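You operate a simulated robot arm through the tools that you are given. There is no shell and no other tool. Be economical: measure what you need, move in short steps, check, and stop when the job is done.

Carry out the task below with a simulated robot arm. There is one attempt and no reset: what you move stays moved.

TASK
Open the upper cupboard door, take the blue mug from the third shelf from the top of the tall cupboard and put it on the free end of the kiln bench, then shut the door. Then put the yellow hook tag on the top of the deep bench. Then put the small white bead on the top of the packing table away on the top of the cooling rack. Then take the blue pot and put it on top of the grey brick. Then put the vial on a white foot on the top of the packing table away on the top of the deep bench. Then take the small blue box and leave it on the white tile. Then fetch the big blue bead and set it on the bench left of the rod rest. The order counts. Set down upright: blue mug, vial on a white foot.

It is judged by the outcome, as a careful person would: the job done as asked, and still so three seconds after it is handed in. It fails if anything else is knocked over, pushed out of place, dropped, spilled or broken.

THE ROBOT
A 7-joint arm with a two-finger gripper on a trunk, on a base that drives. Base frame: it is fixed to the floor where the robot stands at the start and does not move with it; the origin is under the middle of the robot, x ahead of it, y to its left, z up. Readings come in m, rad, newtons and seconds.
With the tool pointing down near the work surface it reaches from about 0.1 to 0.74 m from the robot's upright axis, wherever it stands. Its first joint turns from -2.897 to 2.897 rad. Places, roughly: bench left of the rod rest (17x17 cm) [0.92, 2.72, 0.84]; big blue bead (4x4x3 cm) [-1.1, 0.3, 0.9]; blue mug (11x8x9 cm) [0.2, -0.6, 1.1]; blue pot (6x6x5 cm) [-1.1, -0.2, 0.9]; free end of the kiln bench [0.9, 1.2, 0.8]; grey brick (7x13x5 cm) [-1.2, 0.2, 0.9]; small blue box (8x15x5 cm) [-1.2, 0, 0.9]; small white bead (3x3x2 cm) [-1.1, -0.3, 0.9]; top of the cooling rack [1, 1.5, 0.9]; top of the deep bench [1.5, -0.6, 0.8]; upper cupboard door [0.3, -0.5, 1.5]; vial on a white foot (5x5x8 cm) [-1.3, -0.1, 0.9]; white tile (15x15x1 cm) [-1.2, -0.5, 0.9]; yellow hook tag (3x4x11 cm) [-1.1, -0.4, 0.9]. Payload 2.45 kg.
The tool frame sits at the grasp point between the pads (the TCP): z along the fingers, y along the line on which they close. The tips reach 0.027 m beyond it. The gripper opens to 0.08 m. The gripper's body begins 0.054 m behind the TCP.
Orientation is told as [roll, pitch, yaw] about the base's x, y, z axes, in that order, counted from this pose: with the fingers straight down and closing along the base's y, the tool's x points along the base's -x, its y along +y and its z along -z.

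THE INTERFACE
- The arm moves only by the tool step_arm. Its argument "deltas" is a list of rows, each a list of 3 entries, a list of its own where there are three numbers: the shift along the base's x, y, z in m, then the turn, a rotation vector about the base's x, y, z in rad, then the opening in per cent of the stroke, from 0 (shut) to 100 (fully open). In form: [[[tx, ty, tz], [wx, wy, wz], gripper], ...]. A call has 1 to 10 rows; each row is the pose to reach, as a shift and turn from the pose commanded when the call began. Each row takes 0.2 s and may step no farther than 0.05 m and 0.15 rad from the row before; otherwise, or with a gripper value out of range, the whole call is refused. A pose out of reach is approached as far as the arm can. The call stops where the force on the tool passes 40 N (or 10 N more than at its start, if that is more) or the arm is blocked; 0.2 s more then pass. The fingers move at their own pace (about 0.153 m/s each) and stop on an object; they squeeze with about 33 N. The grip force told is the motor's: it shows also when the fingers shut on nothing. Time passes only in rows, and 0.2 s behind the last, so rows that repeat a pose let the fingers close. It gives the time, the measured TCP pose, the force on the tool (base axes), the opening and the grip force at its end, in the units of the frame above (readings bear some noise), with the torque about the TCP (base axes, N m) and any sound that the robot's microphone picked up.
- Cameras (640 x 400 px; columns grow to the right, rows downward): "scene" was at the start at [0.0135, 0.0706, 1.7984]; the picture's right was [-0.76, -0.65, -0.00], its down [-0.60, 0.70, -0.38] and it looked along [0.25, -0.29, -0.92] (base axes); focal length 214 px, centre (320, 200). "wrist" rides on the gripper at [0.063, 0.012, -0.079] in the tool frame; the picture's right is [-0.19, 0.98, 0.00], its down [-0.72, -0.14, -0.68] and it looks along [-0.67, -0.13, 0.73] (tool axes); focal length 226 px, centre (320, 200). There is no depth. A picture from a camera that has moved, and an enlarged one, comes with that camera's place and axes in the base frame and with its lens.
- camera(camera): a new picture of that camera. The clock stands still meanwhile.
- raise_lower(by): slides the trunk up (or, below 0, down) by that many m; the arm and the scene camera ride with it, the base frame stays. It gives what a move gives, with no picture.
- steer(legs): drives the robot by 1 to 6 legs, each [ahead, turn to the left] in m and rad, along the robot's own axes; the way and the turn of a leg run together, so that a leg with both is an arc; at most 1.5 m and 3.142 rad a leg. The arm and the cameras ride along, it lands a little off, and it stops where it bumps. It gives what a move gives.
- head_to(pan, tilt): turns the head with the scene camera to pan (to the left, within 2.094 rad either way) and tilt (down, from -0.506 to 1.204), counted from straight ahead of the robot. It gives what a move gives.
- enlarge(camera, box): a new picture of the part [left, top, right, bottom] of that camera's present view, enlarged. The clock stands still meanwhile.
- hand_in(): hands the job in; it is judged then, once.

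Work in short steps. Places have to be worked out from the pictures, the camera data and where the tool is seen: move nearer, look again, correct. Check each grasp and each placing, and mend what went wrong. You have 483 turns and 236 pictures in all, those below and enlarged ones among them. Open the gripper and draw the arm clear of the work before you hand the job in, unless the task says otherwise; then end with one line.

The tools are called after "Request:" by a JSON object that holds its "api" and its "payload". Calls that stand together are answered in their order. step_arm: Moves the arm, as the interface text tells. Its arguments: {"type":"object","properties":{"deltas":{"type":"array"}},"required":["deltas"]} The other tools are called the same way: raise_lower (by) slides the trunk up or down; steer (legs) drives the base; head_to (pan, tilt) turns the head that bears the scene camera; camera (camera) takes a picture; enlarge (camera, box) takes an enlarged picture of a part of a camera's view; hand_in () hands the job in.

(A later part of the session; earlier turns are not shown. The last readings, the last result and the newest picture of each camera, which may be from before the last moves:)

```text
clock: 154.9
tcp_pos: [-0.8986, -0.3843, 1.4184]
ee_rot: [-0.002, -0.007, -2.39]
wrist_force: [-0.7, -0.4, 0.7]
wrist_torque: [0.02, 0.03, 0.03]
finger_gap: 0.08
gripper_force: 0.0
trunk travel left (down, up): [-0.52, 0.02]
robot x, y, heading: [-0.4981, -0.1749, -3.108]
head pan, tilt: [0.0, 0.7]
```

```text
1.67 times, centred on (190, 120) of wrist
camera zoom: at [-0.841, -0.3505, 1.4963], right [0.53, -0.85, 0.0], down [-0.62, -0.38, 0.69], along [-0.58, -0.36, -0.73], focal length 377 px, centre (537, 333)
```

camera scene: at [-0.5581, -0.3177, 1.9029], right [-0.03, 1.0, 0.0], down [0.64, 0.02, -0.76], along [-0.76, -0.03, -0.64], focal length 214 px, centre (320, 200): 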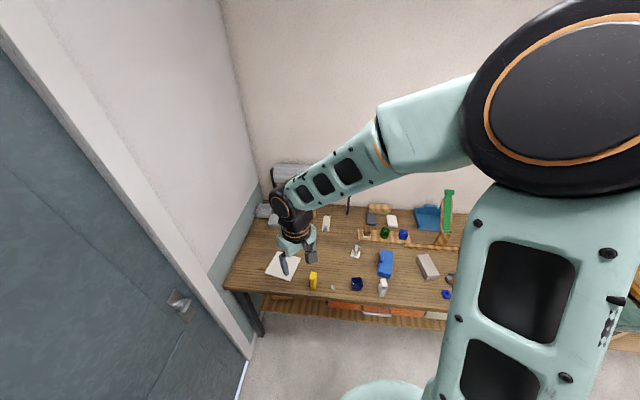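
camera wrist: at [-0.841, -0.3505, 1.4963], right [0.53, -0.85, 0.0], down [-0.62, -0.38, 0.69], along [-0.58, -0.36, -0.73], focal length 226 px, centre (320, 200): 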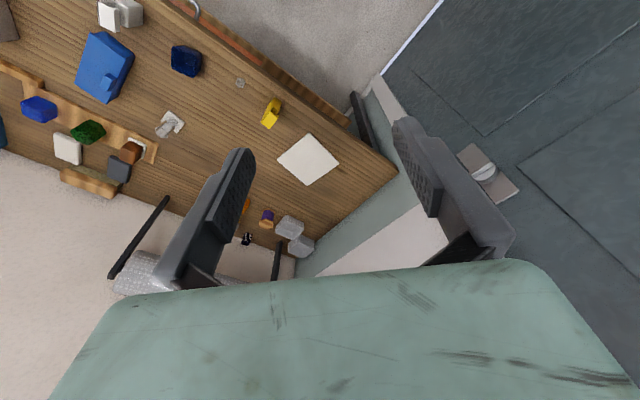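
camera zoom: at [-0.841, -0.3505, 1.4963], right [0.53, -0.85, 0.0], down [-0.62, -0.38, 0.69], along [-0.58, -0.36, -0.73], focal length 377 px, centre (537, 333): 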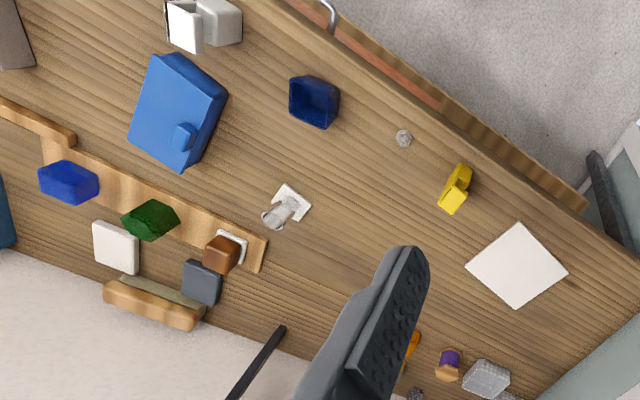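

Tag ≈ (-1.075,-0.37), table top ≈0.9. Lower the trunk 0.3 and look with the wrist camera from nearer.

Request:
{"api": "raise_lower", "payload": {"by": -0.3}}

Request:
{"api": "camera", "payload": {"camera": "wrist"}}

Request:
{"api": "enlarge", "payload": {"camera": "scene", "box": [230, 200, 470, 320]}}

```text
clock: 157.9
tcp_pos: [-0.8972, -0.3855, 1.1176]
ee_rot: [-0.005, -0.008, -2.39]
wrist_force: [0.4, 0.8, 1.1]
wrist_torque: [-0.03, 0.02, -0.01]
finger_gap: 0.0802
gripper_force: 0.0
trunk travel left (down, up): [-0.22, 0.32]
robot x, y, heading: [-0.4963, -0.1761, -3.108]
head pan, tilt: [0.0, 0.7]
```

```text
171 pictures are left
camera wrist: at [-0.8409, -0.3504, 1.1964], right [0.53, -0.85, 0.0], down [-0.62, -0.38, 0.69], along [-0.58, -0.36, -0.73], focal length 226 px, centre (320, 200)
```

wrist: 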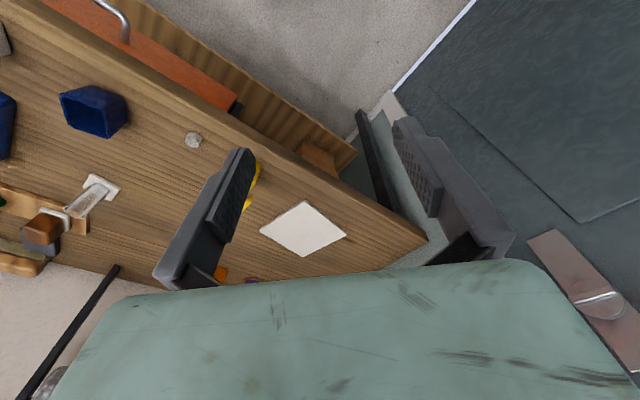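

```text
2.67 times, centred on (350, 260) of scene
camera zoom: at [-0.558, -0.3175, 1.603], right [-0.03, 1.0, 0.0], down [0.64, 0.02, -0.76], along [-0.76, -0.03, -0.64], focal length 572 px, centre (240, 40)
```

zoom: 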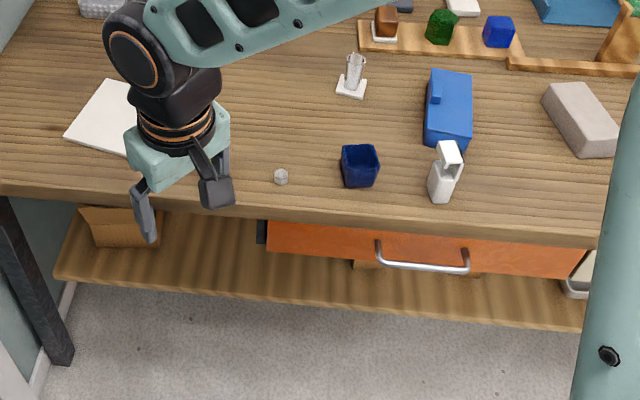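

Table top ≈0.855; tag base ≈ (-1.10,-0.376), its top ≈0.965. Move above the tag.

Request:
{"api": "step_arm", "payload": {"deltas": [[[-0.04, 0.003, 0], [0, 0, 0], 100], [[-0.08, 0.006, 0], [0, 0, 0], 100], [[-0.12, 0.008, 0], [0, 0, 0], 100], [[-0.16, 0.01, -0.01], [0, 0, 0], 100], [[-0.19, 0.011, -0.03], [0, 0, 0], 100]]}}

Request:
{"api": "camera", "payload": {"camera": "wrist"}}

```text
clock: 159.2
tcp_pos: [-1.0873, -0.3759, 1.0892]
ee_rot: [-0.001, -0.006, -2.391]
wrist_force: [1.5, -0.4, 0.2]
wrist_torque: [0.02, -0.01, 0.0]
finger_gap: 0.0797
gripper_force: 0.1
trunk travel left (down, up): [-0.22, 0.32]
robot x, y, heading: [-0.4987, -0.1735, -3.106]
head pan, tilt: [0.0, 0.7]
```

```text
169 pictures are left
camera wrist: at [-1.0308, -0.3416, 1.1664], right [0.53, -0.85, 0.0], down [-0.62, -0.39, 0.69], along [-0.58, -0.36, -0.73], focal length 226 px, centre (320, 200)
```

wrist: 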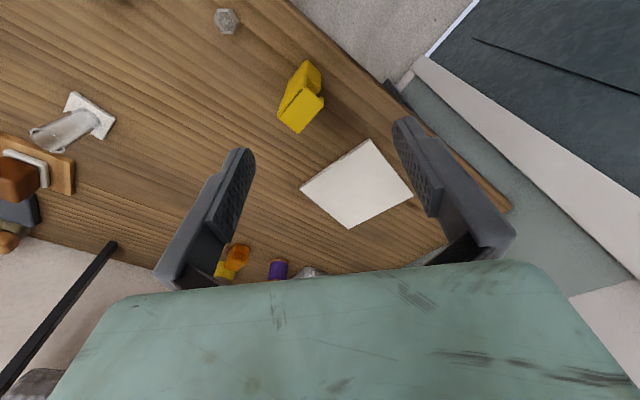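

Request:
{"api": "enlarge", "payload": {"camera": "wrist", "box": [250, 40, 370, 150]}}

Request:
{"api": "head_to", "payload": {"pan": 0.0, "tilt": 0.75}}

Request:
{"api": "enlarge", "payload": {"camera": "scene", "box": [270, 200, 390, 280]}}

```text
3.64 times, centred on (310, 95) of wrist
camera zoom: at [-1.0308, -0.3416, 1.1664], right [0.53, -0.85, 0.0], down [-0.62, -0.39, 0.69], along [-0.58, -0.36, -0.73], focal length 822 px, centre (356, 582)
```

zoom: 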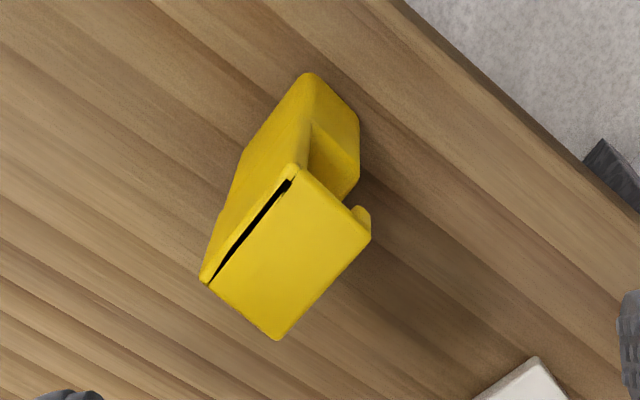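

```text
clock: 159.8
tcp_pos: [-1.0868, -0.3759, 1.0893]
ee_rot: [-0.003, -0.007, -2.388]
wrist_force: [-0.5, -0.4, -0.1]
wrist_torque: [-0.03, -0.01, -0.01]
finger_gap: 0.08
gripper_force: 0.1
trunk travel left (down, up): [-0.22, 0.32]
robot x, y, heading: [-0.4967, -0.1722, -3.11]
head pan, tilt: [0.0, 0.75]
```

```text
5.00 times, centred on (330, 240) of scene
camera zoom: at [-0.5563, -0.3175, 1.5986], right [-0.03, 1.0, 0.0], down [0.68, 0.02, -0.73], along [-0.73, -0.02, -0.68], focal length 1072 px, centre (270, 0)
```

zoom: 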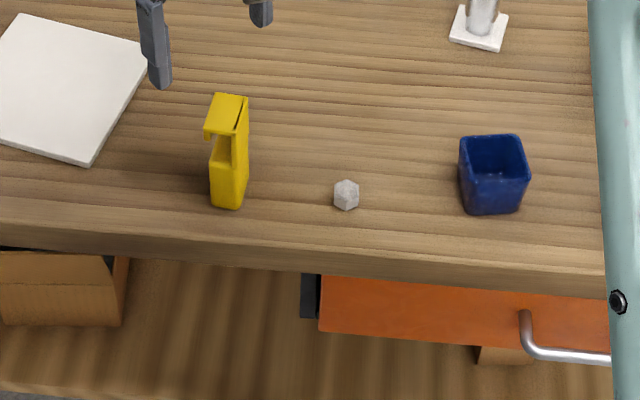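

The tag is a C-shaped block, top slab centre ≈ (-1.105,-0.367), about 10° off the axes. I'll align to grip it across its 4 cm side and descend part way.

Request:
{"api": "step_arm", "payload": {"deltas": [[[-0.004, 0.002, 0], [0, 0, 0.13], 100], [[-0.008, 0.004, 0], [0, 0, 0.26], 100], [[-0.012, 0.006, 0], [0, 0, 0.39], 100], [[-0.016, 0.008, 0], [0, 0, 0.52], 100], [[-0.018, 0.009, -0.02], [0, 0, 0.65], 100], [[-0.018, 0.009, -0.05], [0, 0, 0.65], 100], [[-0.018, 0.009, -0.08], [0, 0, 0.65], 100]]}}

Request:
{"api": "camera", "payload": {"camera": "wrist"}}

```text
clock: 161.4
tcp_pos: [-1.1049, -0.3646, 1.0078]
ee_rot: [-0.004, -0.008, -1.739]
wrist_force: [-0.1, 0.1, -0.1]
wrist_torque: [0.01, 0.01, -0.02]
finger_gap: 0.0801
gripper_force: 0.0
trunk travel left (down, up): [-0.22, 0.32]
robot x, y, heading: [-0.4945, -0.1754, -3.112]
head pan, tilt: [0.0, 0.75]
```

```text
166 pictures are left
camera wrist: at [-1.0806, -0.3035, 1.0863], right [0.93, -0.36, 0.0], down [-0.26, -0.68, 0.69], along [-0.25, -0.64, -0.73], focal length 226 px, centre (320, 200)
```

wrist: 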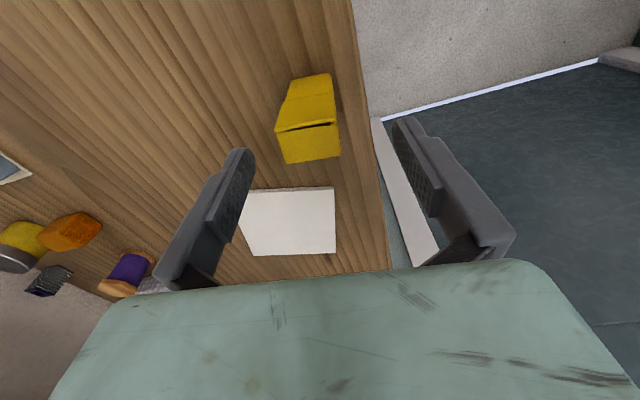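

Aligned within 6 mm. Descend to z≈0.943 and grip.

Request:
{"api": "step_arm", "payload": {"deltas": [[[-0.005, 0.001, -0.03], [0, 0, 0], 100], [[-0.005, 0.001, -0.055], [0, 0, 0], 100], [[-0.005, 0.001, -0.064], [0, 0, 0], 100], [[-0.005, 0.001, -0.064], [0, 0, 0], 40], [[-0.005, 0.001, -0.064], [0, 0, 0], 0], [[-0.005, 0.001, -0.064], [0, 0, 0], 0]]}}

Request:
{"api": "camera", "payload": {"camera": "wrist"}}

```text
clock: 162.8
tcp_pos: [-1.1103, -0.3649, 0.9445]
ee_rot: [-0.003, -0.009, -1.74]
wrist_force: [-0.1, 0.0, -0.7]
wrist_torque: [0.01, 0.01, 0.03]
finger_gap: 0.039
gripper_force: 33.1
trunk travel left (down, up): [-0.22, 0.32]
robot x, y, heading: [-0.4929, -0.1768, -3.108]
head pan, tilt: [0.0, 0.75]
```

```text
165 pictures are left
camera wrist: at [-1.0852, -0.3039, 1.0222], right [0.93, -0.36, 0.0], down [-0.26, -0.68, 0.69], along [-0.24, -0.64, -0.73], focal length 226 px, centre (320, 200)
```

wrist: 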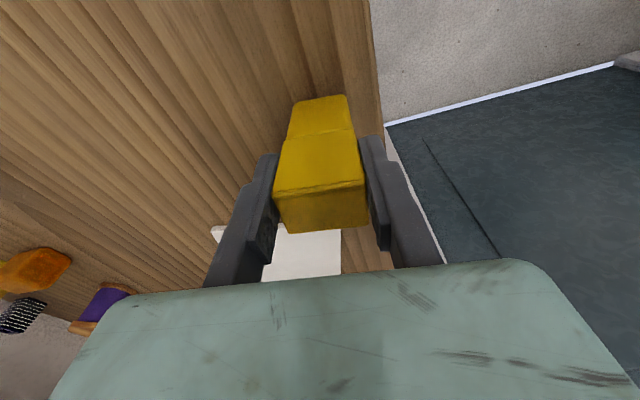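

Gripped. Lift, retract toward the robot, then reverse-drive to the deep bench.

Request:
{"api": "step_arm", "payload": {"deltas": [[[0, 0, 0.04], [0, 0, 0], 0], [[0, 0, 0.08], [0, 0, 0], 0], [[0.02, 0.01, 0.12], [0, 0, 0], 0], [[0.06, 0.02, 0.15], [0, 0, 0], 0], [[0.1, 0.03, 0.16], [0, 0, 0], 0], [[0.14, 0.04, 0.16], [0, 0, 0], 0], [[0.18, 0.05, 0.16], [0, 0, 0], 0]]}}

Request:
{"api": "camera", "payload": {"camera": "wrist"}}

Request:
{"api": "steer", "payload": {"legs": [[0, 0.36], [-1.45, 0], [0, 1.18]]}}

Request:
{"api": "camera", "payload": {"camera": "scene"}}

```text
refused: row 4 steps farther than a row can; nothing moved
```

```text
164 pictures are left
camera wrist: at [-1.0852, -0.3039, 1.0222], right [0.93, -0.36, 0.0], down [-0.26, -0.68, 0.69], along [-0.24, -0.64, -0.73], focal length 226 px, centre (320, 200)
```

wrist: 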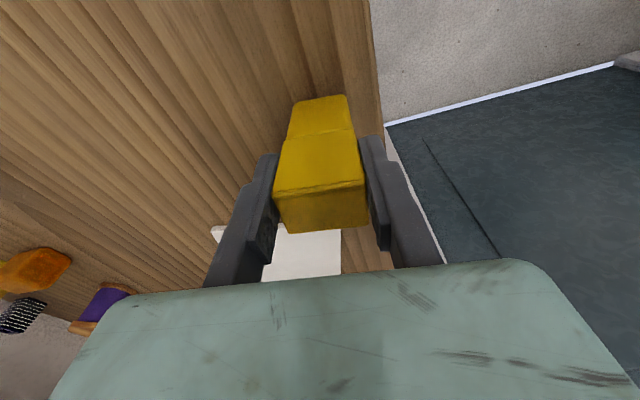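

```text
clock: 174.1
tcp_pos: [1.008, -0.2311, 0.943]
ee_rot: [-0.002, -0.008, -0.199]
wrist_force: [-0.1, 0.1, 0.2]
wrist_torque: [-0.06, 0.0, 0.0]
finger_gap: 0.0393
gripper_force: 33.4
trunk travel left (down, up): [-0.22, 0.32]
robot x, y, heading: [0.839, 0.3833, -1.565]
head pan, tilt: [0.0, 0.75]
```

```text
163 pictures are left
camera scene: at [0.9766, 0.323, 1.5986], right [-1.0, -0.01, 0.0], down [0.0, 0.68, -0.73], along [0.0, -0.73, -0.68], focal length 214 px, centre (320, 200)
```

scene: 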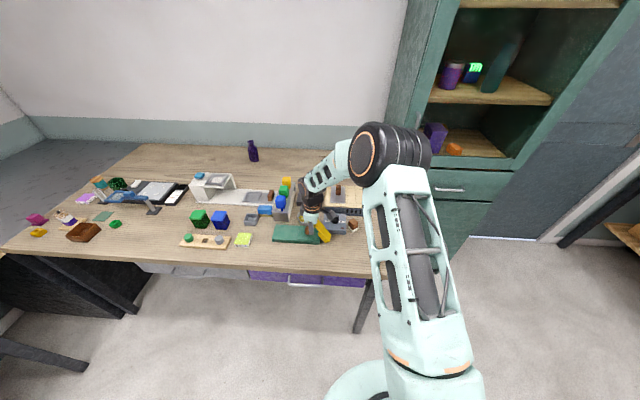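

The lift call was refused (step too large) yet the drive went ahead with the tag low — I must check for damage. The tag is still held; zoom on the bench items.

Request:
{"api": "enlarge", "payload": {"camera": "scene", "box": [160, 150, 400, 290]}}

Request:
{"api": "camera", "payload": {"camera": "wrist"}}

```text
2.67 times, centred on (280, 220) of scene
camera zoom: at [0.9766, 0.323, 1.5986], right [-1.0, -0.01, 0.0], down [0.0, 0.68, -0.73], along [0.0, -0.73, -0.68], focal length 572 px, centre (427, 147)
```

zoom: 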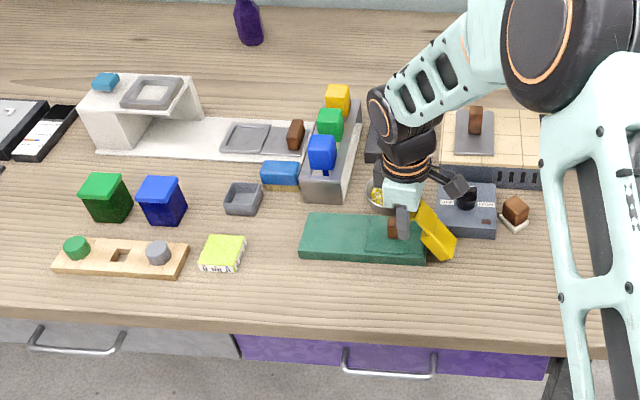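

```text
161 pictures are left
camera wrist: at [0.9489, -0.2064, 1.0223], right [0.38, 0.92, 0.0], down [0.67, -0.28, 0.69], along [0.64, -0.26, -0.73], focal length 226 px, centre (320, 200)
```

wrist: 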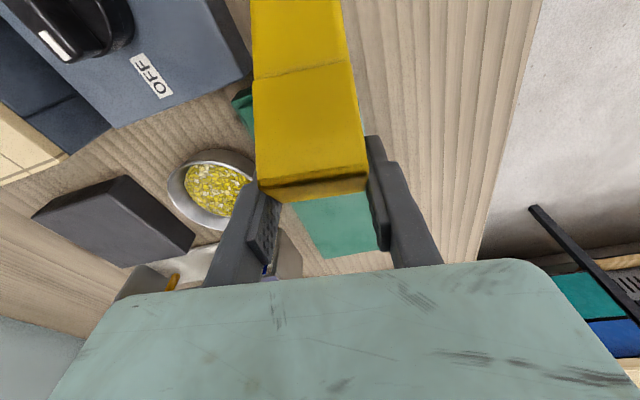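

The tag pivoted in the grip and seems to have nudged the little brown-on-white piece by ~5 cm; other items look in place. First lift straight up.

Request:
{"api": "step_arm", "payload": {"deltas": [[[0, 0, 0.03], [0, 0, 0], 0], [[0, 0, 0.07], [0, 0, 0], 0], [[0, 0, 0.11], [0, 0, 0], 0], [[0, 0, 0.15], [0, 0, 0], 0]]}}

Request:
{"api": "enlarge", "payload": {"camera": "scene", "box": [240, 160, 400, 280]}}

Request:
{"api": "camera", "payload": {"camera": "wrist"}}

```text
clock: 175.1
tcp_pos: [1.0092, -0.2312, 1.0949]
ee_rot: [-0.002, -0.01, -0.198]
wrist_force: [0.2, 0.4, -0.7]
wrist_torque: [-0.01, 0.0, -0.03]
finger_gap: 0.0393
gripper_force: 32.7
trunk travel left (down, up): [-0.22, 0.32]
robot x, y, heading: [0.8359, 0.388, -1.568]
head pan, tilt: [0.0, 0.75]
```

```text
3.33 times, centred on (320, 220) of scene
camera zoom: at [0.9765, 0.3235, 1.5987], right [-1.0, -0.01, 0.0], down [0.0, 0.68, -0.73], along [0.0, -0.73, -0.68], focal length 715 px, centre (320, 133)
```

zoom: 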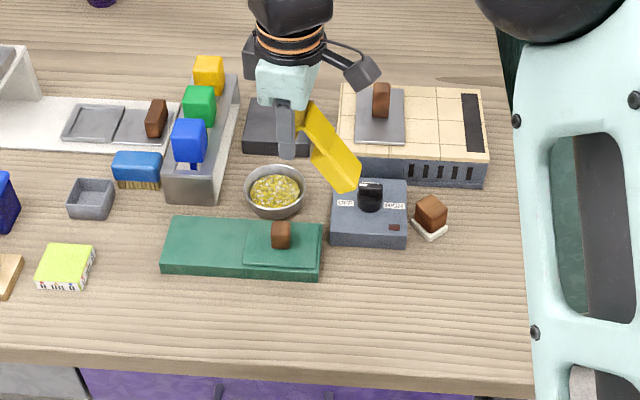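

```text
159 pictures are left
camera wrist: at [0.9492, -0.2057, 1.1739], right [0.38, 0.92, 0.0], down [0.67, -0.28, 0.69], along [0.64, -0.26, -0.73], focal length 226 px, centre (320, 200)
```

wrist: 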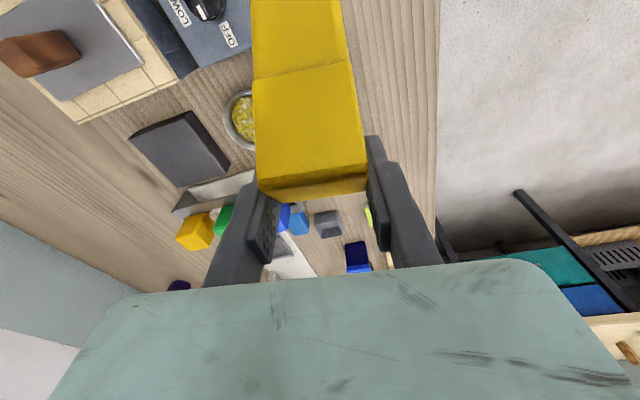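

I'll tilt the hand back to bring the tag upright and move over the free strip at about (0.93,-0.18).

Request:
{"api": "step_arm", "payload": {"deltas": [[[-0.02, 0.013, 0], [-0.026, -0.128, 0], 0], [[-0.04, 0.026, 0], [-0.052, -0.255, 0], 0], [[-0.06, 0.039, 0], [-0.077, -0.383, 0], 0], [[-0.079, 0.051, 0], [-0.103, -0.51, 0], 0], [[-0.079, 0.051, 0], [-0.103, -0.51, 0], 0]]}}

Request:
{"api": "enlarge", "payload": {"camera": "scene", "box": [240, 160, 400, 280]}}

```text
clock: 176.3
tcp_pos: [0.9288, -0.1802, 1.0934]
ee_rot: [-0.001, -0.53, -0.197]
wrist_force: [-0.7, 0.3, -1.5]
wrist_torque: [0.01, 0.02, 0.02]
finger_gap: 0.0392
gripper_force: 32.7
trunk travel left (down, up): [-0.22, 0.32]
robot x, y, heading: [0.8364, 0.3849, -1.568]
head pan, tilt: [0.0, 0.75]
```

```text
3.33 times, centred on (320, 220) of scene
camera zoom: at [0.9763, 0.3231, 1.5987], right [-1.0, -0.01, 0.0], down [0.0, 0.68, -0.73], along [0.0, -0.73, -0.68], focal length 715 px, centre (320, 133)
```

zoom: 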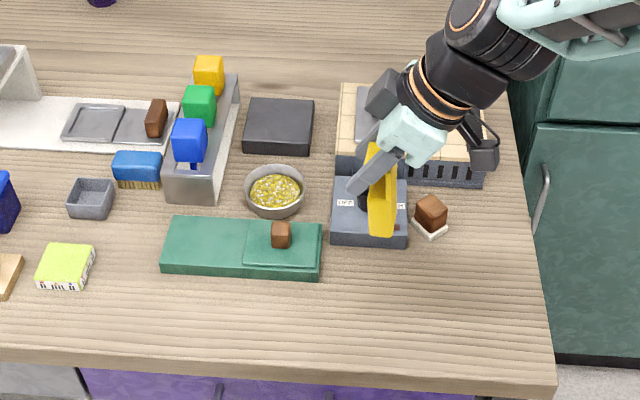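

Nearly upright; rotate a bit further (−0.13) and descend toward the bench.

Request:
{"api": "step_arm", "payload": {"deltas": [[[0, 0, -0.04], [-0.026, -0.128, 0], 0], [[0, 0, -0.09], [-0.026, -0.128, 0], 0], [[0, 0, -0.13], [-0.026, -0.128, 0], 0], [[0, 0, -0.16], [-0.026, -0.128, 0], 0], [[0, 0, -0.175], [-0.026, -0.128, 0], 0]]}}

Request:
{"api": "enlarge", "payload": {"camera": "scene", "box": [280, 180, 400, 270]}}

```text
clock: 177.4
tcp_pos: [0.931, -0.184, 0.9427]
ee_rot: [-0.013, -0.667, -0.193]
wrist_force: [0.4, 2.9, 14.3]
wrist_torque: [0.11, 0.32, -0.08]
finger_gap: 0.0391
gripper_force: 33.1
trunk travel left (down, up): [-0.22, 0.32]
robot x, y, heading: [0.8364, 0.3869, -1.569]
head pan, tilt: [0.0, 0.75]
stopped in row 5: the force on the tool passed its limit at 61 N (the readings are from after the stop); the commanded pose is now the measured one
```

```text
4.44 times, centred on (340, 225) of scene
camera zoom: at [0.976, 0.3239, 1.5989], right [-1.0, 0.0, 0.0], down [0.0, 0.68, -0.73], along [0.0, -0.73, -0.68], focal length 953 px, centre (231, 89)
```

zoom: 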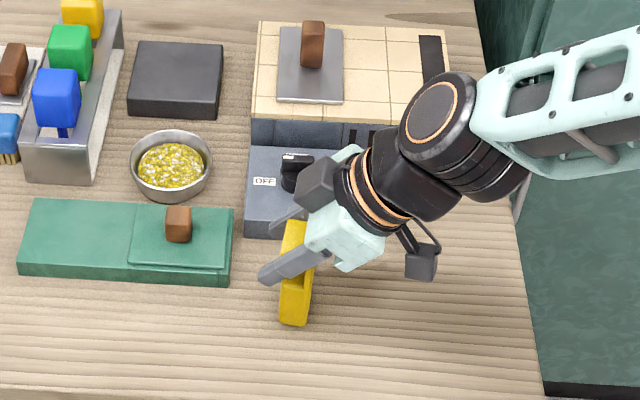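

The tag rests on the bench (top ≈0.855). Open slowly and check.

Request:
{"api": "step_arm", "payload": {"deltas": [[[0, 0, 0.001], [0, 0, 0], 48], [[0, 0, 0.001], [0, 0, 0], 52], [[0, 0, 0.001], [0, 0, 0], 60], [[0, 0, 0.001], [0, 0, 0], 80], [[0, 0, 0.001], [0, 0, 0], 100]]}}

Request:
{"api": "enlarge", "payload": {"camera": "scene", "box": [280, 180, 400, 270]}}

Request:
{"api": "camera", "payload": {"camera": "wrist"}}

```text
clock: 178.6
tcp_pos: [0.9299, -0.1834, 0.9416]
ee_rot: [-0.012, -0.665, -0.195]
wrist_force: [-0.5, -0.1, -0.5]
wrist_torque: [0.0, -0.01, -0.02]
finger_gap: 0.0799
gripper_force: 0.1
trunk travel left (down, up): [-0.22, 0.32]
robot x, y, heading: [0.837, 0.3861, -1.564]
head pan, tilt: [0.0, 0.75]
```

```text
4.44 times, centred on (340, 225) of scene
camera zoom: at [0.9764, 0.3231, 1.5987], right [-1.0, -0.01, 0.0], down [0.0, 0.68, -0.73], along [0.0, -0.73, -0.68], focal length 953 px, centre (231, 89)
```

zoom: 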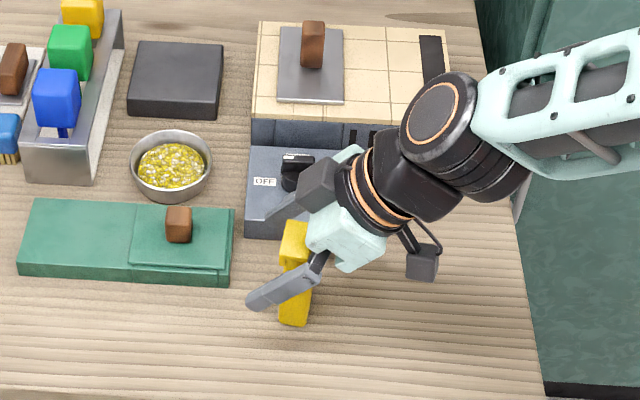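

```text
155 pictures are left
camera wrist: at [0.837, -0.1514, 0.9646], right [0.34, 0.93, 0.11], down [0.11, -0.16, 0.98], along [0.93, -0.33, -0.16], focal length 226 px, centre (320, 200)
```

wrist: 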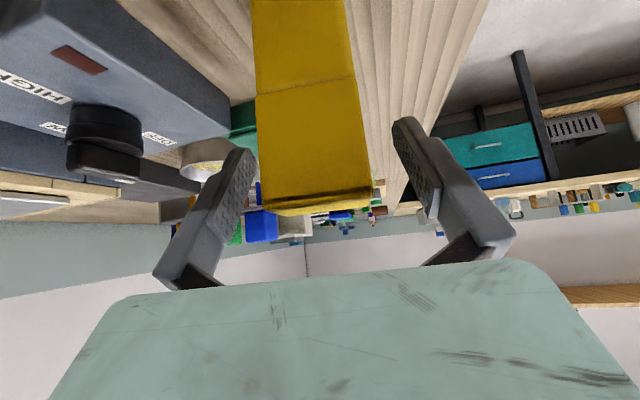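

The tag stands. Withdraw along the tool axis and level the tool again.

Request:
{"api": "step_arm", "payload": {"deltas": [[[-0.02, 0.004, 0.027], [0, 0, 0], 100], [[-0.045, 0.008, 0.058], [0, 0, 0], 100], [[-0.07, 0.012, 0.095], [0, 0, 0], 100], [[-0.08, 0.02, 0.135], [0.026, 0.128, 0], 100], [[-0.08, 0.03, 0.17], [0.052, 0.255, 0], 100], [[-0.08, 0.04, 0.2], [0.077, 0.383, 0], 100], [[-0.08, 0.05, 0.2], [0.103, 0.51, 0], 100], [[-0.08, 0.05, 0.2], [0.13, 0.637, 0], 100]]}}

Request:
{"api": "enlarge", "payload": {"camera": "scene", "box": [240, 160, 400, 280]}}

Request:
{"api": "camera", "payload": {"camera": "wrist"}}

```text
clock: 180.4
tcp_pos: [0.8517, -0.1347, 1.1416]
ee_rot: [-0.007, -0.014, -0.195]
wrist_force: [0.1, -0.8, -0.2]
wrist_torque: [0.03, -0.01, 0.01]
finger_gap: 0.08
gripper_force: 0.1
trunk travel left (down, up): [-0.22, 0.32]
robot x, y, heading: [0.8414, 0.3901, -1.563]
head pan, tilt: [0.0, 0.75]
```

```text
3.33 times, centred on (320, 220) of scene
camera zoom: at [0.9768, 0.3227, 1.5986], right [-1.0, -0.01, 0.0], down [0.0, 0.68, -0.73], along [0.0, -0.73, -0.68], focal length 715 px, centre (320, 133)
```

zoom: 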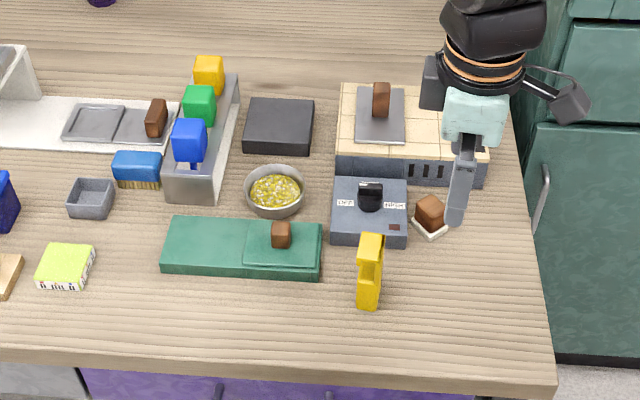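

```text
153 pictures are left
camera wrist: at [0.7915, -0.1095, 1.2197], right [0.38, 0.92, 0.0], down [0.67, -0.27, 0.69], along [0.64, -0.27, -0.72], focal length 226 px, centre (320, 200)
```

wrist: 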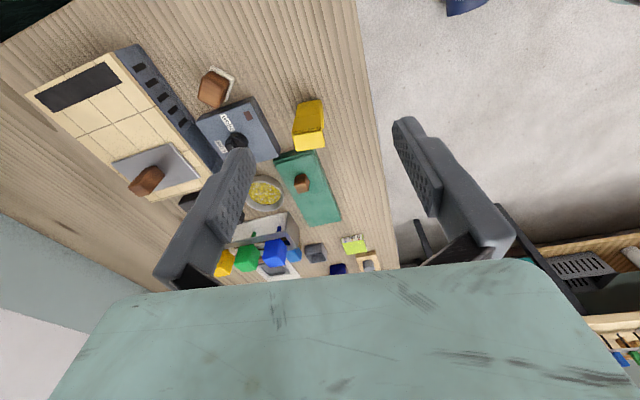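

The tag stands fine. The brown piece now sits at ≈(0.832,-0.295); earlier views consistently put it at ≈(0.780,-0.243). I'll put it back: look closer first.

Request:
{"api": "step_arm", "payload": {"deltas": [[[-0.01, -0.04, -0.02], [0, 0, 0], 100], [[-0.02, -0.08, -0.04], [0, 0, 0], 100], [[-0.03, -0.12, -0.06], [0, 0, 0], 100], [[-0.03, -0.14, -0.1], [0, 0, 0], 100]]}}

Request:
{"api": "camera", "payload": {"camera": "wrist"}}

```text
clock: 181.4
tcp_pos: [0.8192, -0.2745, 1.0404]
ee_rot: [-0.005, -0.017, -0.196]
wrist_force: [-0.3, -0.5, -1.0]
wrist_torque: [0.01, 0.04, 0.02]
finger_gap: 0.08
gripper_force: 0.0
trunk travel left (down, up): [-0.22, 0.32]
robot x, y, heading: [0.8368, 0.3862, -1.563]
head pan, tilt: [0.0, 0.75]
```

```text
152 pictures are left
camera wrist: at [0.7595, -0.2495, 1.1184], right [0.38, 0.93, 0.0], down [0.67, -0.27, 0.69], along [0.64, -0.27, -0.72], focal length 226 px, centre (320, 200)
```

wrist: 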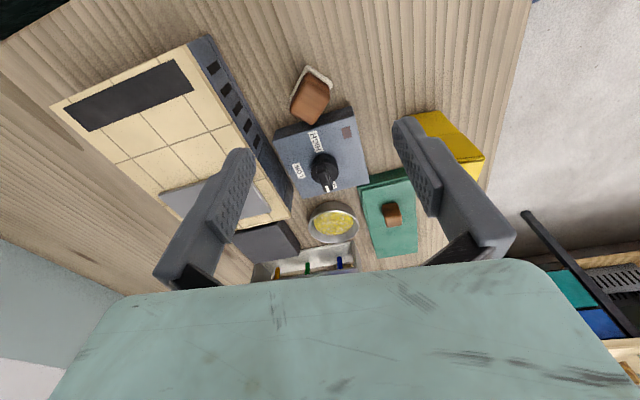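

Request:
{"api": "enlarge", "payload": {"camera": "wrist", "box": [260, 40, 360, 140]}}

```text
4.00 times, centred on (310, 90) of wrist
camera zoom: at [0.7595, -0.2495, 1.1184], right [0.38, 0.93, 0.0], down [0.67, -0.27, 0.69], along [0.64, -0.27, -0.72], focal length 904 px, centre (360, 640)
```

zoom: 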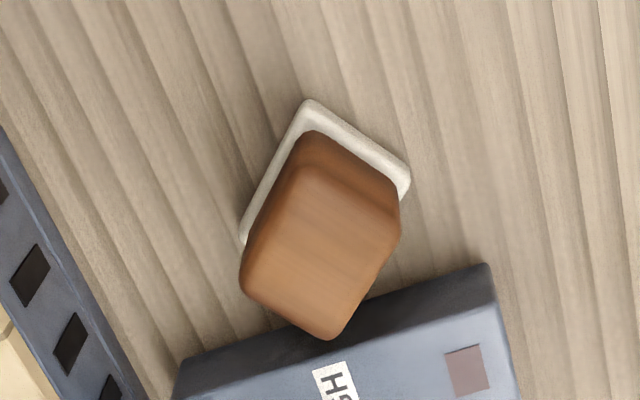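

I'll grip it with the fingers closing along y (narrow opening, keeping clear of the box), which also squares it up. Align above first.

Request:
{"api": "step_arm", "payload": {"deltas": [[[0.007, -0.009, -0.03], [0, 0, 0.1], 75], [[0.015, -0.0185, -0.06], [0, 0, 0.196], 75], [[0.015, -0.0185, -0.1], [0, 0, 0.196], 75]]}}

Request:
{"api": "camera", "payload": {"camera": "wrist"}}

```text
clock: 182.2
tcp_pos: [0.8347, -0.2925, 0.94]
ee_rot: [-0.009, -0.015, 0.003]
wrist_force: [0.7, 1.2, -0.2]
wrist_torque: [0.01, 0.0, 0.01]
finger_gap: 0.0599
gripper_force: 0.1
trunk travel left (down, up): [-0.22, 0.32]
robot x, y, heading: [0.8344, 0.3884, -1.565]
head pan, tilt: [0.0, 0.75]
```

```text
150 pictures are left
camera wrist: at [0.7709, -0.2793, 1.0188], right [0.19, 0.98, 0.0], down [0.71, -0.14, 0.69], along [0.68, -0.14, -0.72], focal length 226 px, centre (320, 200)
```

wrist: 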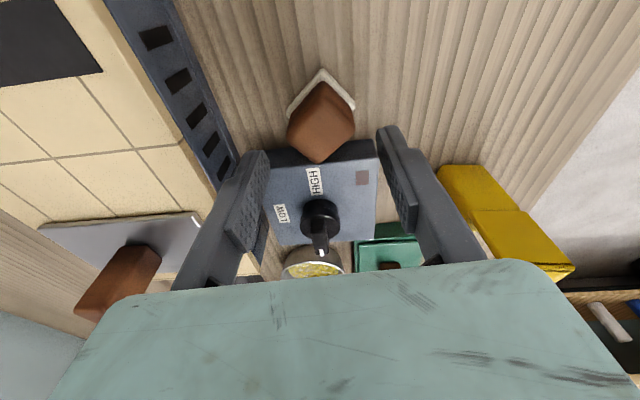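

Well centred. Descend and close.

Request:
{"api": "step_arm", "payload": {"deltas": [[[0, 0, -0.025], [0, 0, 0], 75], [[0, 0, -0.044], [0, 0, 0], 75], [[0, 0, -0.044], [0, 0, 0], 45], [[0, 0, -0.044], [0, 0, 0], 20], [[0, 0, -0.044], [0, 0, 0], 0], [[0, 0, -0.044], [0, 0, 0], 0]]}}

Request:
{"api": "camera", "payload": {"camera": "wrist"}}

```text
clock: 183.6
tcp_pos: [0.8346, -0.2928, 0.897]
ee_rot: [-0.006, -0.016, -0.002]
wrist_force: [-0.3, -0.1, -0.3]
wrist_torque: [0.02, -0.02, 0.03]
finger_gap: 0.045
gripper_force: 33.2
trunk travel left (down, up): [-0.22, 0.32]
robot x, y, heading: [0.8345, 0.3854, -1.565]
head pan, tilt: [0.0, 0.75]
```

```text
149 pictures are left
camera wrist: at [0.7709, -0.2793, 0.9746], right [0.19, 0.98, 0.0], down [0.71, -0.14, 0.69], along [0.68, -0.14, -0.72], focal length 226 px, centre (320, 200)
```

wrist: 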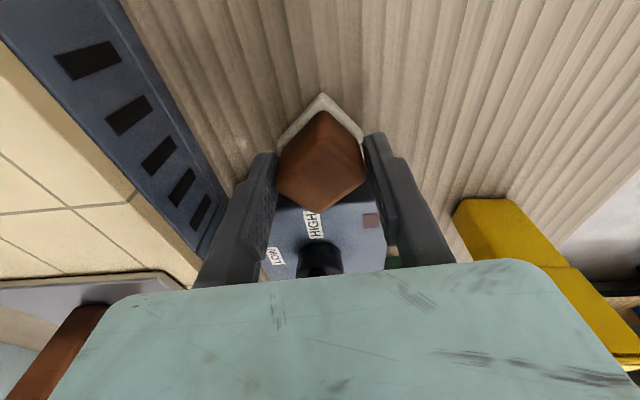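

Held across its corners. Lift a few mm, move it back by (-0.054,+0.050), and set it down.

Request:
{"api": "step_arm", "payload": {"deltas": [[[0, 0, 0.006], [0, 0, 0], 0], [[-0.01, 0.0, 0.01], [0, 0, 0], 0], [[-0.03, 0.025, 0.01], [0, 0, 0], 0], [[-0.054, 0.05, 0.01], [0, 0, 0], 0], [[-0.054, 0.05, 0.004], [0, 0, 0], 0], [[-0.054, 0.05, 0.0], [0, 0, 0], 0]]}}

Request:
{"api": "camera", "payload": {"camera": "wrist"}}

```text
clock: 185.0
tcp_pos: [0.7808, -0.2423, 0.8972]
ee_rot: [-0.005, -0.016, -0.001]
wrist_force: [0.3, 0.8, -0.7]
wrist_torque: [0.01, 0.02, -0.02]
finger_gap: 0.0452
gripper_force: 33.4
trunk travel left (down, up): [-0.22, 0.32]
robot x, y, heading: [0.8373, 0.3876, -1.563]
head pan, tilt: [0.0, 0.75]
```

```text
148 pictures are left
camera wrist: at [0.7173, -0.2288, 0.9755], right [0.19, 0.98, 0.0], down [0.71, -0.14, 0.69], along [0.68, -0.14, -0.72], focal length 226 px, centre (320, 200)
```

wrist: 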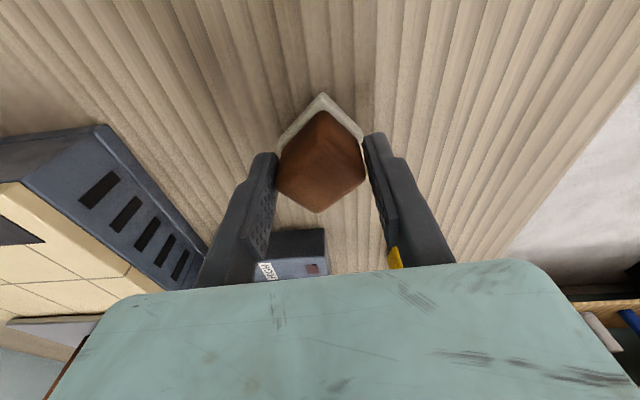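

Release and rise.

Request:
{"api": "step_arm", "payload": {"deltas": [[[0, 0, -0.001], [0, 0, 0], 60], [[0, 0, -0.001], [0, 0, 0], 80], [[0, 0, 0.03], [0, 0, 0], 100], [[0, 0, 0.075], [0, 0, 0], 100], [[0, 0, 0.12], [0, 0, 0], 100], [[0, 0.03, 0.16], [0, 0, 0], 100], [[0.02, 0.06, 0.18], [0, 0, 0], 100]]}}

Request:
{"api": "enlarge", "payload": {"camera": "scene", "box": [240, 160, 400, 280]}}

```text
clock: 186.6
tcp_pos: [0.8019, -0.1832, 1.0788]
ee_rot: [-0.006, -0.016, 0.002]
wrist_force: [-0.8, -0.5, 0.1]
wrist_torque: [0.0, 0.0, -0.04]
finger_gap: 0.0801
gripper_force: 0.0
trunk travel left (down, up): [-0.22, 0.32]
robot x, y, heading: [0.8327, 0.3848, -1.568]
head pan, tilt: [0.0, 0.75]
```

```text
3.33 times, centred on (320, 220) of scene
camera zoom: at [0.9768, 0.3242, 1.5987], right [-1.0, -0.01, 0.0], down [0.0, 0.68, -0.73], along [0.0, -0.73, -0.68], focal length 715 px, centre (320, 133)
```

zoom: 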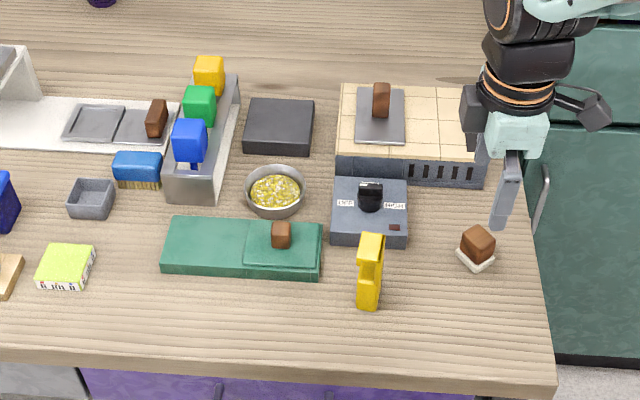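

Restored. Retract the arm, staying high.

Request:
{"api": "step_arm", "payload": {"deltas": [[[0, 0.04, 0.02], [0, 0, 0], 100], [[0, 0.08, 0.04], [0, 0, 0], 100], [[0, 0.12, 0.06], [0, 0, 0], 100], [[0, 0.15, 0.08], [0, 0, 0], 100]]}}

```text
clock: 187.6
tcp_pos: [0.8017, -0.0317, 1.1587]
ee_rot: [-0.008, -0.014, -0.002]
wrist_force: [-0.1, 1.3, 0.4]
wrist_torque: [-0.04, 0.01, 0.0]
finger_gap: 0.08
gripper_force: 0.0
trunk travel left (down, up): [-0.22, 0.32]
robot x, y, heading: [0.8351, 0.3869, -1.563]
head pan, tilt: [0.0, 0.75]
```

Drive back to the packing table.

Request:
{"api": "steer", "payload": {"legs": [[0, -1.18], [1.44, 0], [0, -0.36]]}}

Request:
{"api": "camera", "payload": {"camera": "scene"}}

Request:
{"api": "camera", "payload": {"camera": "wrist"}}

```text
clock: 198.8
tcp_pos: [-0.9037, -0.1841, 1.1581]
ee_rot: [-0.007, -0.016, -1.526]
wrist_force: [0.1, 0.0, -0.3]
wrist_torque: [-0.03, 0.04, 0.06]
finger_gap: 0.0804
gripper_force: 0.1
trunk travel left (down, up): [-0.22, 0.32]
robot x, y, heading: [-0.4831, -0.201, -3.089]
head pan, tilt: [0.0, 0.75]
```

```text
146 pictures are left
camera scene: at [-0.5394, -0.3433, 1.5987], right [-0.05, 1.0, 0.0], down [0.68, 0.03, -0.73], along [-0.73, -0.04, -0.68], focal length 214 px, centre (320, 200)
```

scene: 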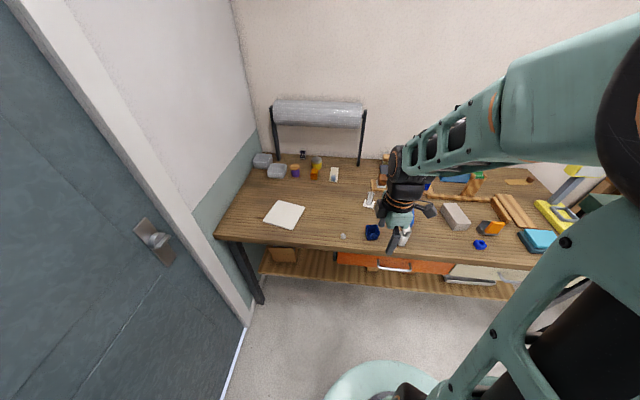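

```text
145 pictures are left
camera wrist: at [-0.892, -0.1182, 1.2358], right [0.99, -0.15, 0.0], down [-0.1, -0.71, 0.69], along [-0.11, -0.69, -0.72], focal length 226 px, centre (320, 200)
```

wrist: 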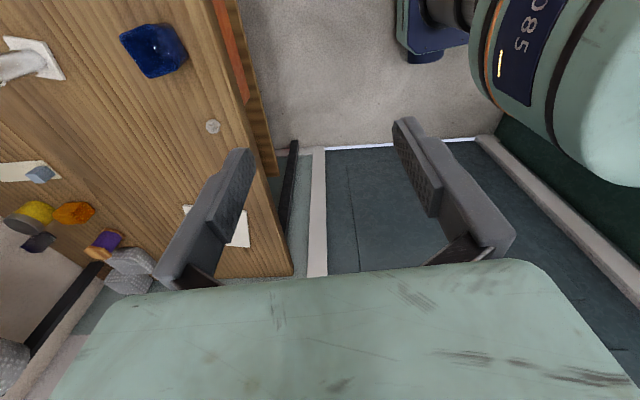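

Nothing on the packing table was displaced (tile, bead same as before). Bead at ≈(-1.106,-0.271); go above it.

Request:
{"api": "step_arm", "payload": {"deltas": [[[-0.04, -0.017, -0.02], [0, 0, 0], 100], [[-0.08, -0.035, -0.045], [0, 0, 0], 100], [[-0.12, -0.052, -0.07], [0, 0, 0], 100], [[-0.16, -0.07, -0.1], [0, 0, 0], 100], [[-0.2, -0.087, -0.12], [0, 0, 0], 100], [[-0.202, -0.087, -0.165], [0, 0, 0], 100]]}}

Request:
{"api": "camera", "payload": {"camera": "wrist"}}

```text
refused: row 2 steps farther than a row can; nothing moved
```

```text
144 pictures are left
camera wrist: at [-0.892, -0.1182, 1.2358], right [0.99, -0.15, 0.0], down [-0.1, -0.71, 0.69], along [-0.11, -0.69, -0.72], focal length 226 px, centre (320, 200)
```

wrist: 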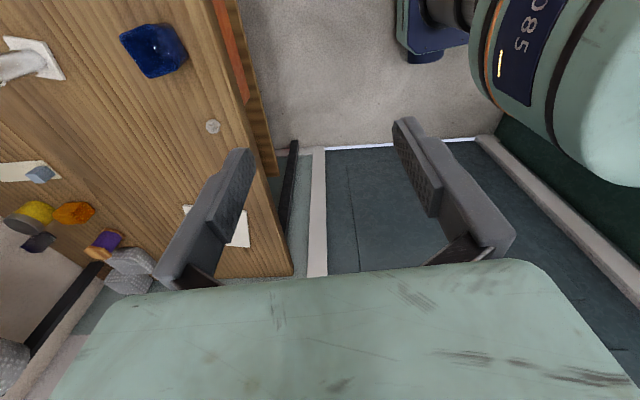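

Steps were too big; smaller ones (max ~4.5 cm total per row).

Request:
{"api": "step_arm", "payload": {"deltas": [[[-0.035, -0.015, -0.01], [0, 0, 0], 100], [[-0.07, -0.03, -0.03], [0, 0, 0], 100], [[-0.105, -0.045, -0.05], [0, 0, 0], 100], [[-0.14, -0.06, -0.07], [0, 0, 0], 100], [[-0.172, -0.074, -0.095], [0, 0, 0], 100], [[-0.202, -0.087, -0.12], [0, 0, 0], 100], [[-0.202, -0.087, -0.16], [0, 0, 0], 100]]}}

Request:
{"api": "camera", "payload": {"camera": "wrist"}}

```text
clock: 200.4
tcp_pos: [-1.1071, -0.2702, 0.9972]
ee_rot: [-0.006, -0.013, -1.525]
wrist_force: [0.1, -0.9, 0.3]
wrist_torque: [0.03, -0.02, -0.01]
finger_gap: 0.08
gripper_force: 0.0
trunk travel left (down, up): [-0.22, 0.32]
robot x, y, heading: [-0.4828, -0.2002, -3.093]
head pan, tilt: [0.0, 0.75]
```

```text
143 pictures are left
camera wrist: at [-1.097, -0.2046, 1.0751], right [0.99, -0.15, 0.0], down [-0.11, -0.71, 0.69], along [-0.11, -0.68, -0.72], focal length 226 px, centre (320, 200)
```

wrist: 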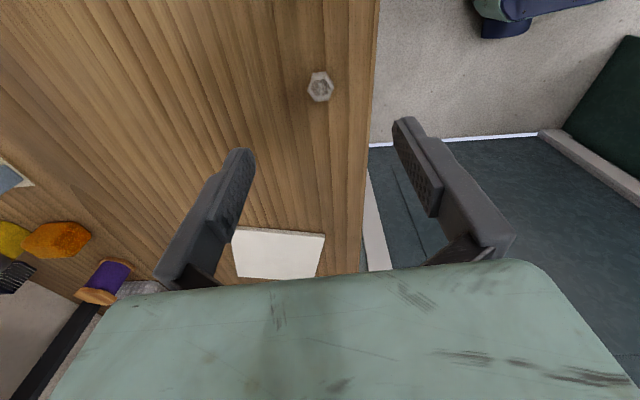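

Bead exactly under the tool axis. Descend and grip.

Request:
{"api": "step_arm", "payload": {"deltas": [[[0, 0, -0.045], [0, 0, 0], 100], [[0, 0, -0.085], [0, 0, 0], 100], [[0, 0, -0.107], [0, 0, 0], 100], [[0, 0, -0.113], [0, 0, 0], 100], [[0, 0, -0.113], [0, 0, 0], 50], [[0, 0, -0.113], [0, 0, 0], 10], [[0, 0, -0.113], [0, 0, 0], 0], [[0, 0, -0.113], [0, 0, 0], 0]]}}

Request:
{"api": "camera", "payload": {"camera": "wrist"}}

```text
clock: 202.2
tcp_pos: [-1.1045, -0.2699, 0.8837]
ee_rot: [-0.007, -0.014, -1.525]
wrist_force: [0.2, -0.6, -0.5]
wrist_torque: [-0.01, 0.03, 0.01]
finger_gap: 0.0194
gripper_force: 32.8
trunk travel left (down, up): [-0.22, 0.32]
robot x, y, heading: [-0.4849, -0.2026, -3.096]
head pan, tilt: [0.0, 0.75]
```

```text
142 pictures are left
camera wrist: at [-1.0941, -0.2051, 0.9615], right [0.99, -0.15, 0.0], down [-0.1, -0.71, 0.69], along [-0.11, -0.69, -0.72], focal length 226 px, centre (320, 200)
```

wrist: 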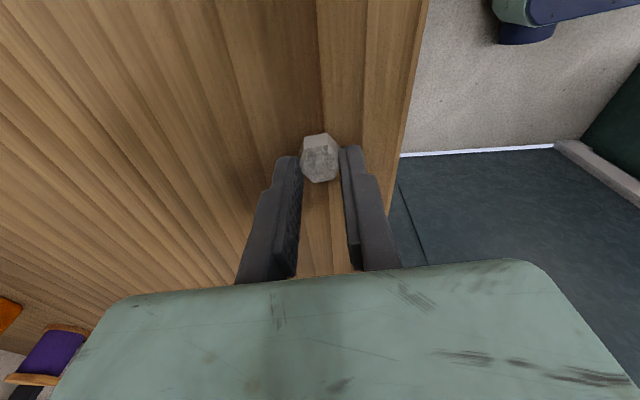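

Gripped at the tips (19 mm). Lift and retract.

Request:
{"api": "step_arm", "payload": {"deltas": [[[0, 0, 0.04], [0, 0, 0], 0], [[0, 0, 0.08], [0, 0, 0], 0], [[0, 0, 0.12], [0, 0, 0], 0], [[0.03, 0.0, 0.15], [0, 0, 0], 0], [[0.07, 0.0, 0.17], [0, 0, 0], 0], [[0.11, 0.0, 0.19], [0, 0, 0], 0], [[0.15, 0.0, 0.2], [0, 0, 0], 0], [[0.18, 0.0, 0.22], [0, 0, 0], 0]]}}

Request:
{"api": "camera", "payload": {"camera": "wrist"}}

```text
clock: 204.0
tcp_pos: [-0.9232, -0.2714, 1.1058]
ee_rot: [-0.007, -0.014, -1.527]
wrist_force: [0.0, -0.5, 0.4]
wrist_torque: [0.02, 0.02, 0.01]
finger_gap: 0.019
gripper_force: 33.0
trunk travel left (down, up): [-0.22, 0.32]
robot x, y, heading: [-0.4852, -0.1984, -3.095]
head pan, tilt: [0.0, 0.75]
```

```text
141 pictures are left
camera wrist: at [-0.9134, -0.2061, 1.1826], right [0.99, -0.15, 0.0], down [-0.1, -0.71, 0.69], along [-0.11, -0.68, -0.72], focal length 226 px, centre (320, 200)
```

wrist: 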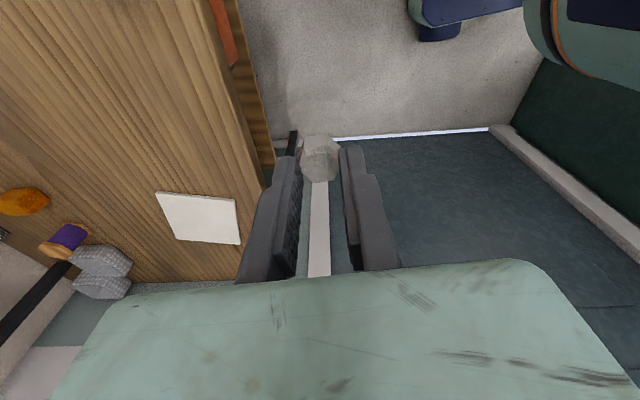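

Bead held. Drive to the left side of the kiln bench, facing the rack.

Request:
{"api": "steer", "payload": {"legs": [[0, -2.025], [0.93, 0], [0.9, 0], [0, -1.163]]}}

Request:
{"api": "camera", "payload": {"camera": "scene"}}

Request:
{"api": "camera", "payload": {"camera": "wrist"}}

```text
clock: 221.2
tcp_pos: [0.6675, 1.5656, 1.1049]
ee_rot: [-0.008, -0.016, 1.604]
wrist_force: [-0.3, -0.2, -0.4]
wrist_torque: [0.01, -0.02, 0.05]
finger_gap: 0.0188
gripper_force: 33.0
trunk travel left (down, up): [-0.22, 0.32]
robot x, y, heading: [0.2246, 1.5, 0.037]
head pan, tilt: [0.0, 0.75]
```

```text
140 pictures are left
camera scene: at [0.2815, 1.6413, 1.5987], right [0.03, -1.0, 0.0], down [-0.68, -0.02, -0.73], along [0.73, 0.03, -0.68], focal length 214 px, centre (320, 200)
```

scene: 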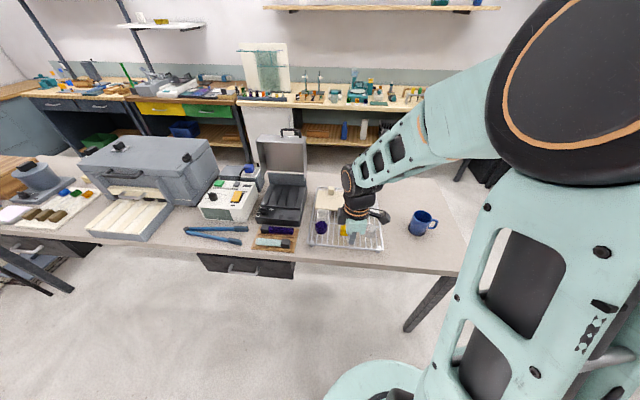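

```text
139 pictures are left
camera wrist: at [0.6572, 1.5001, 1.1821], right [-0.99, 0.16, 0.0], down [0.11, 0.71, 0.69], along [0.11, 0.68, -0.72], focal length 226 px, centre (320, 200)
```

wrist: 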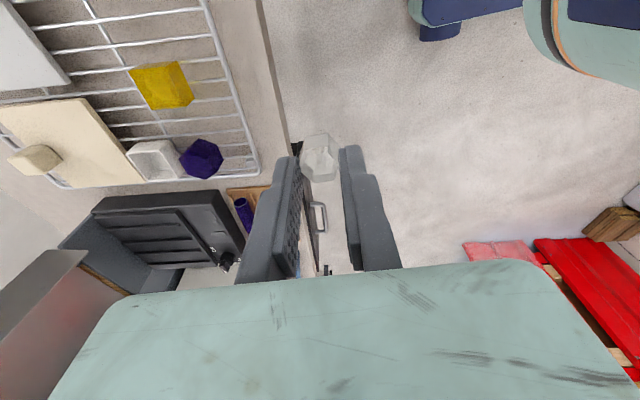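

Zoom on the rack.

Request:
{"api": "enlarge", "payload": {"camera": "scene", "box": [290, 170, 450, 270]}}

Request:
{"api": "enlarge", "payload": {"camera": "wrist", "box": [0, 0, 280, 200]}}

```text
4.00 times, centred on (370, 220) of scene
camera zoom: at [0.2815, 1.6413, 1.5987], right [0.03, -1.0, 0.0], down [-0.68, -0.02, -0.73], along [0.73, 0.03, -0.68], focal length 858 px, centre (120, 120)
```

zoom: 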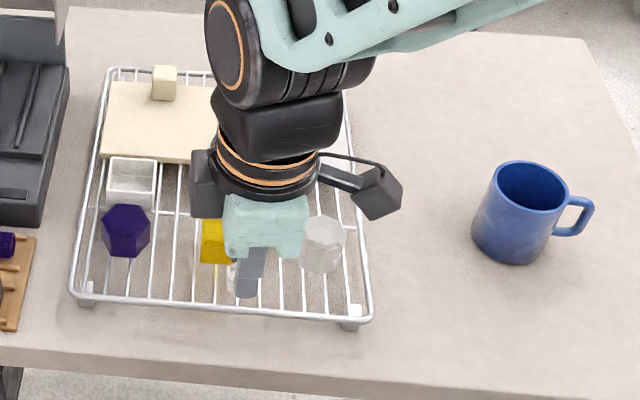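

```text
2.00 times, centred on (140, 100) of wrist
camera zoom: at [0.6572, 1.5001, 1.1821], right [-0.99, 0.16, 0.0], down [0.11, 0.71, 0.69], along [0.11, 0.68, -0.72], focal length 452 px, centre (680, 400)
```

zoom: 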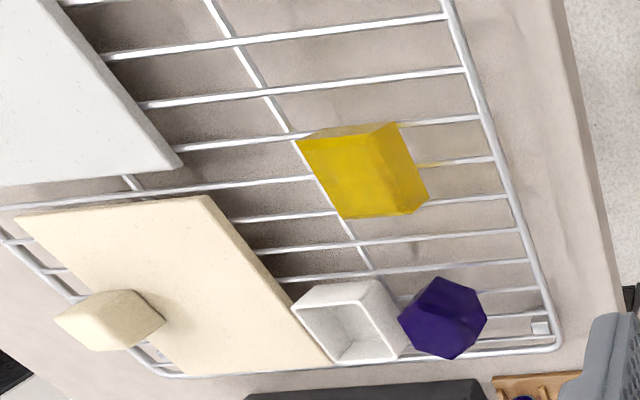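

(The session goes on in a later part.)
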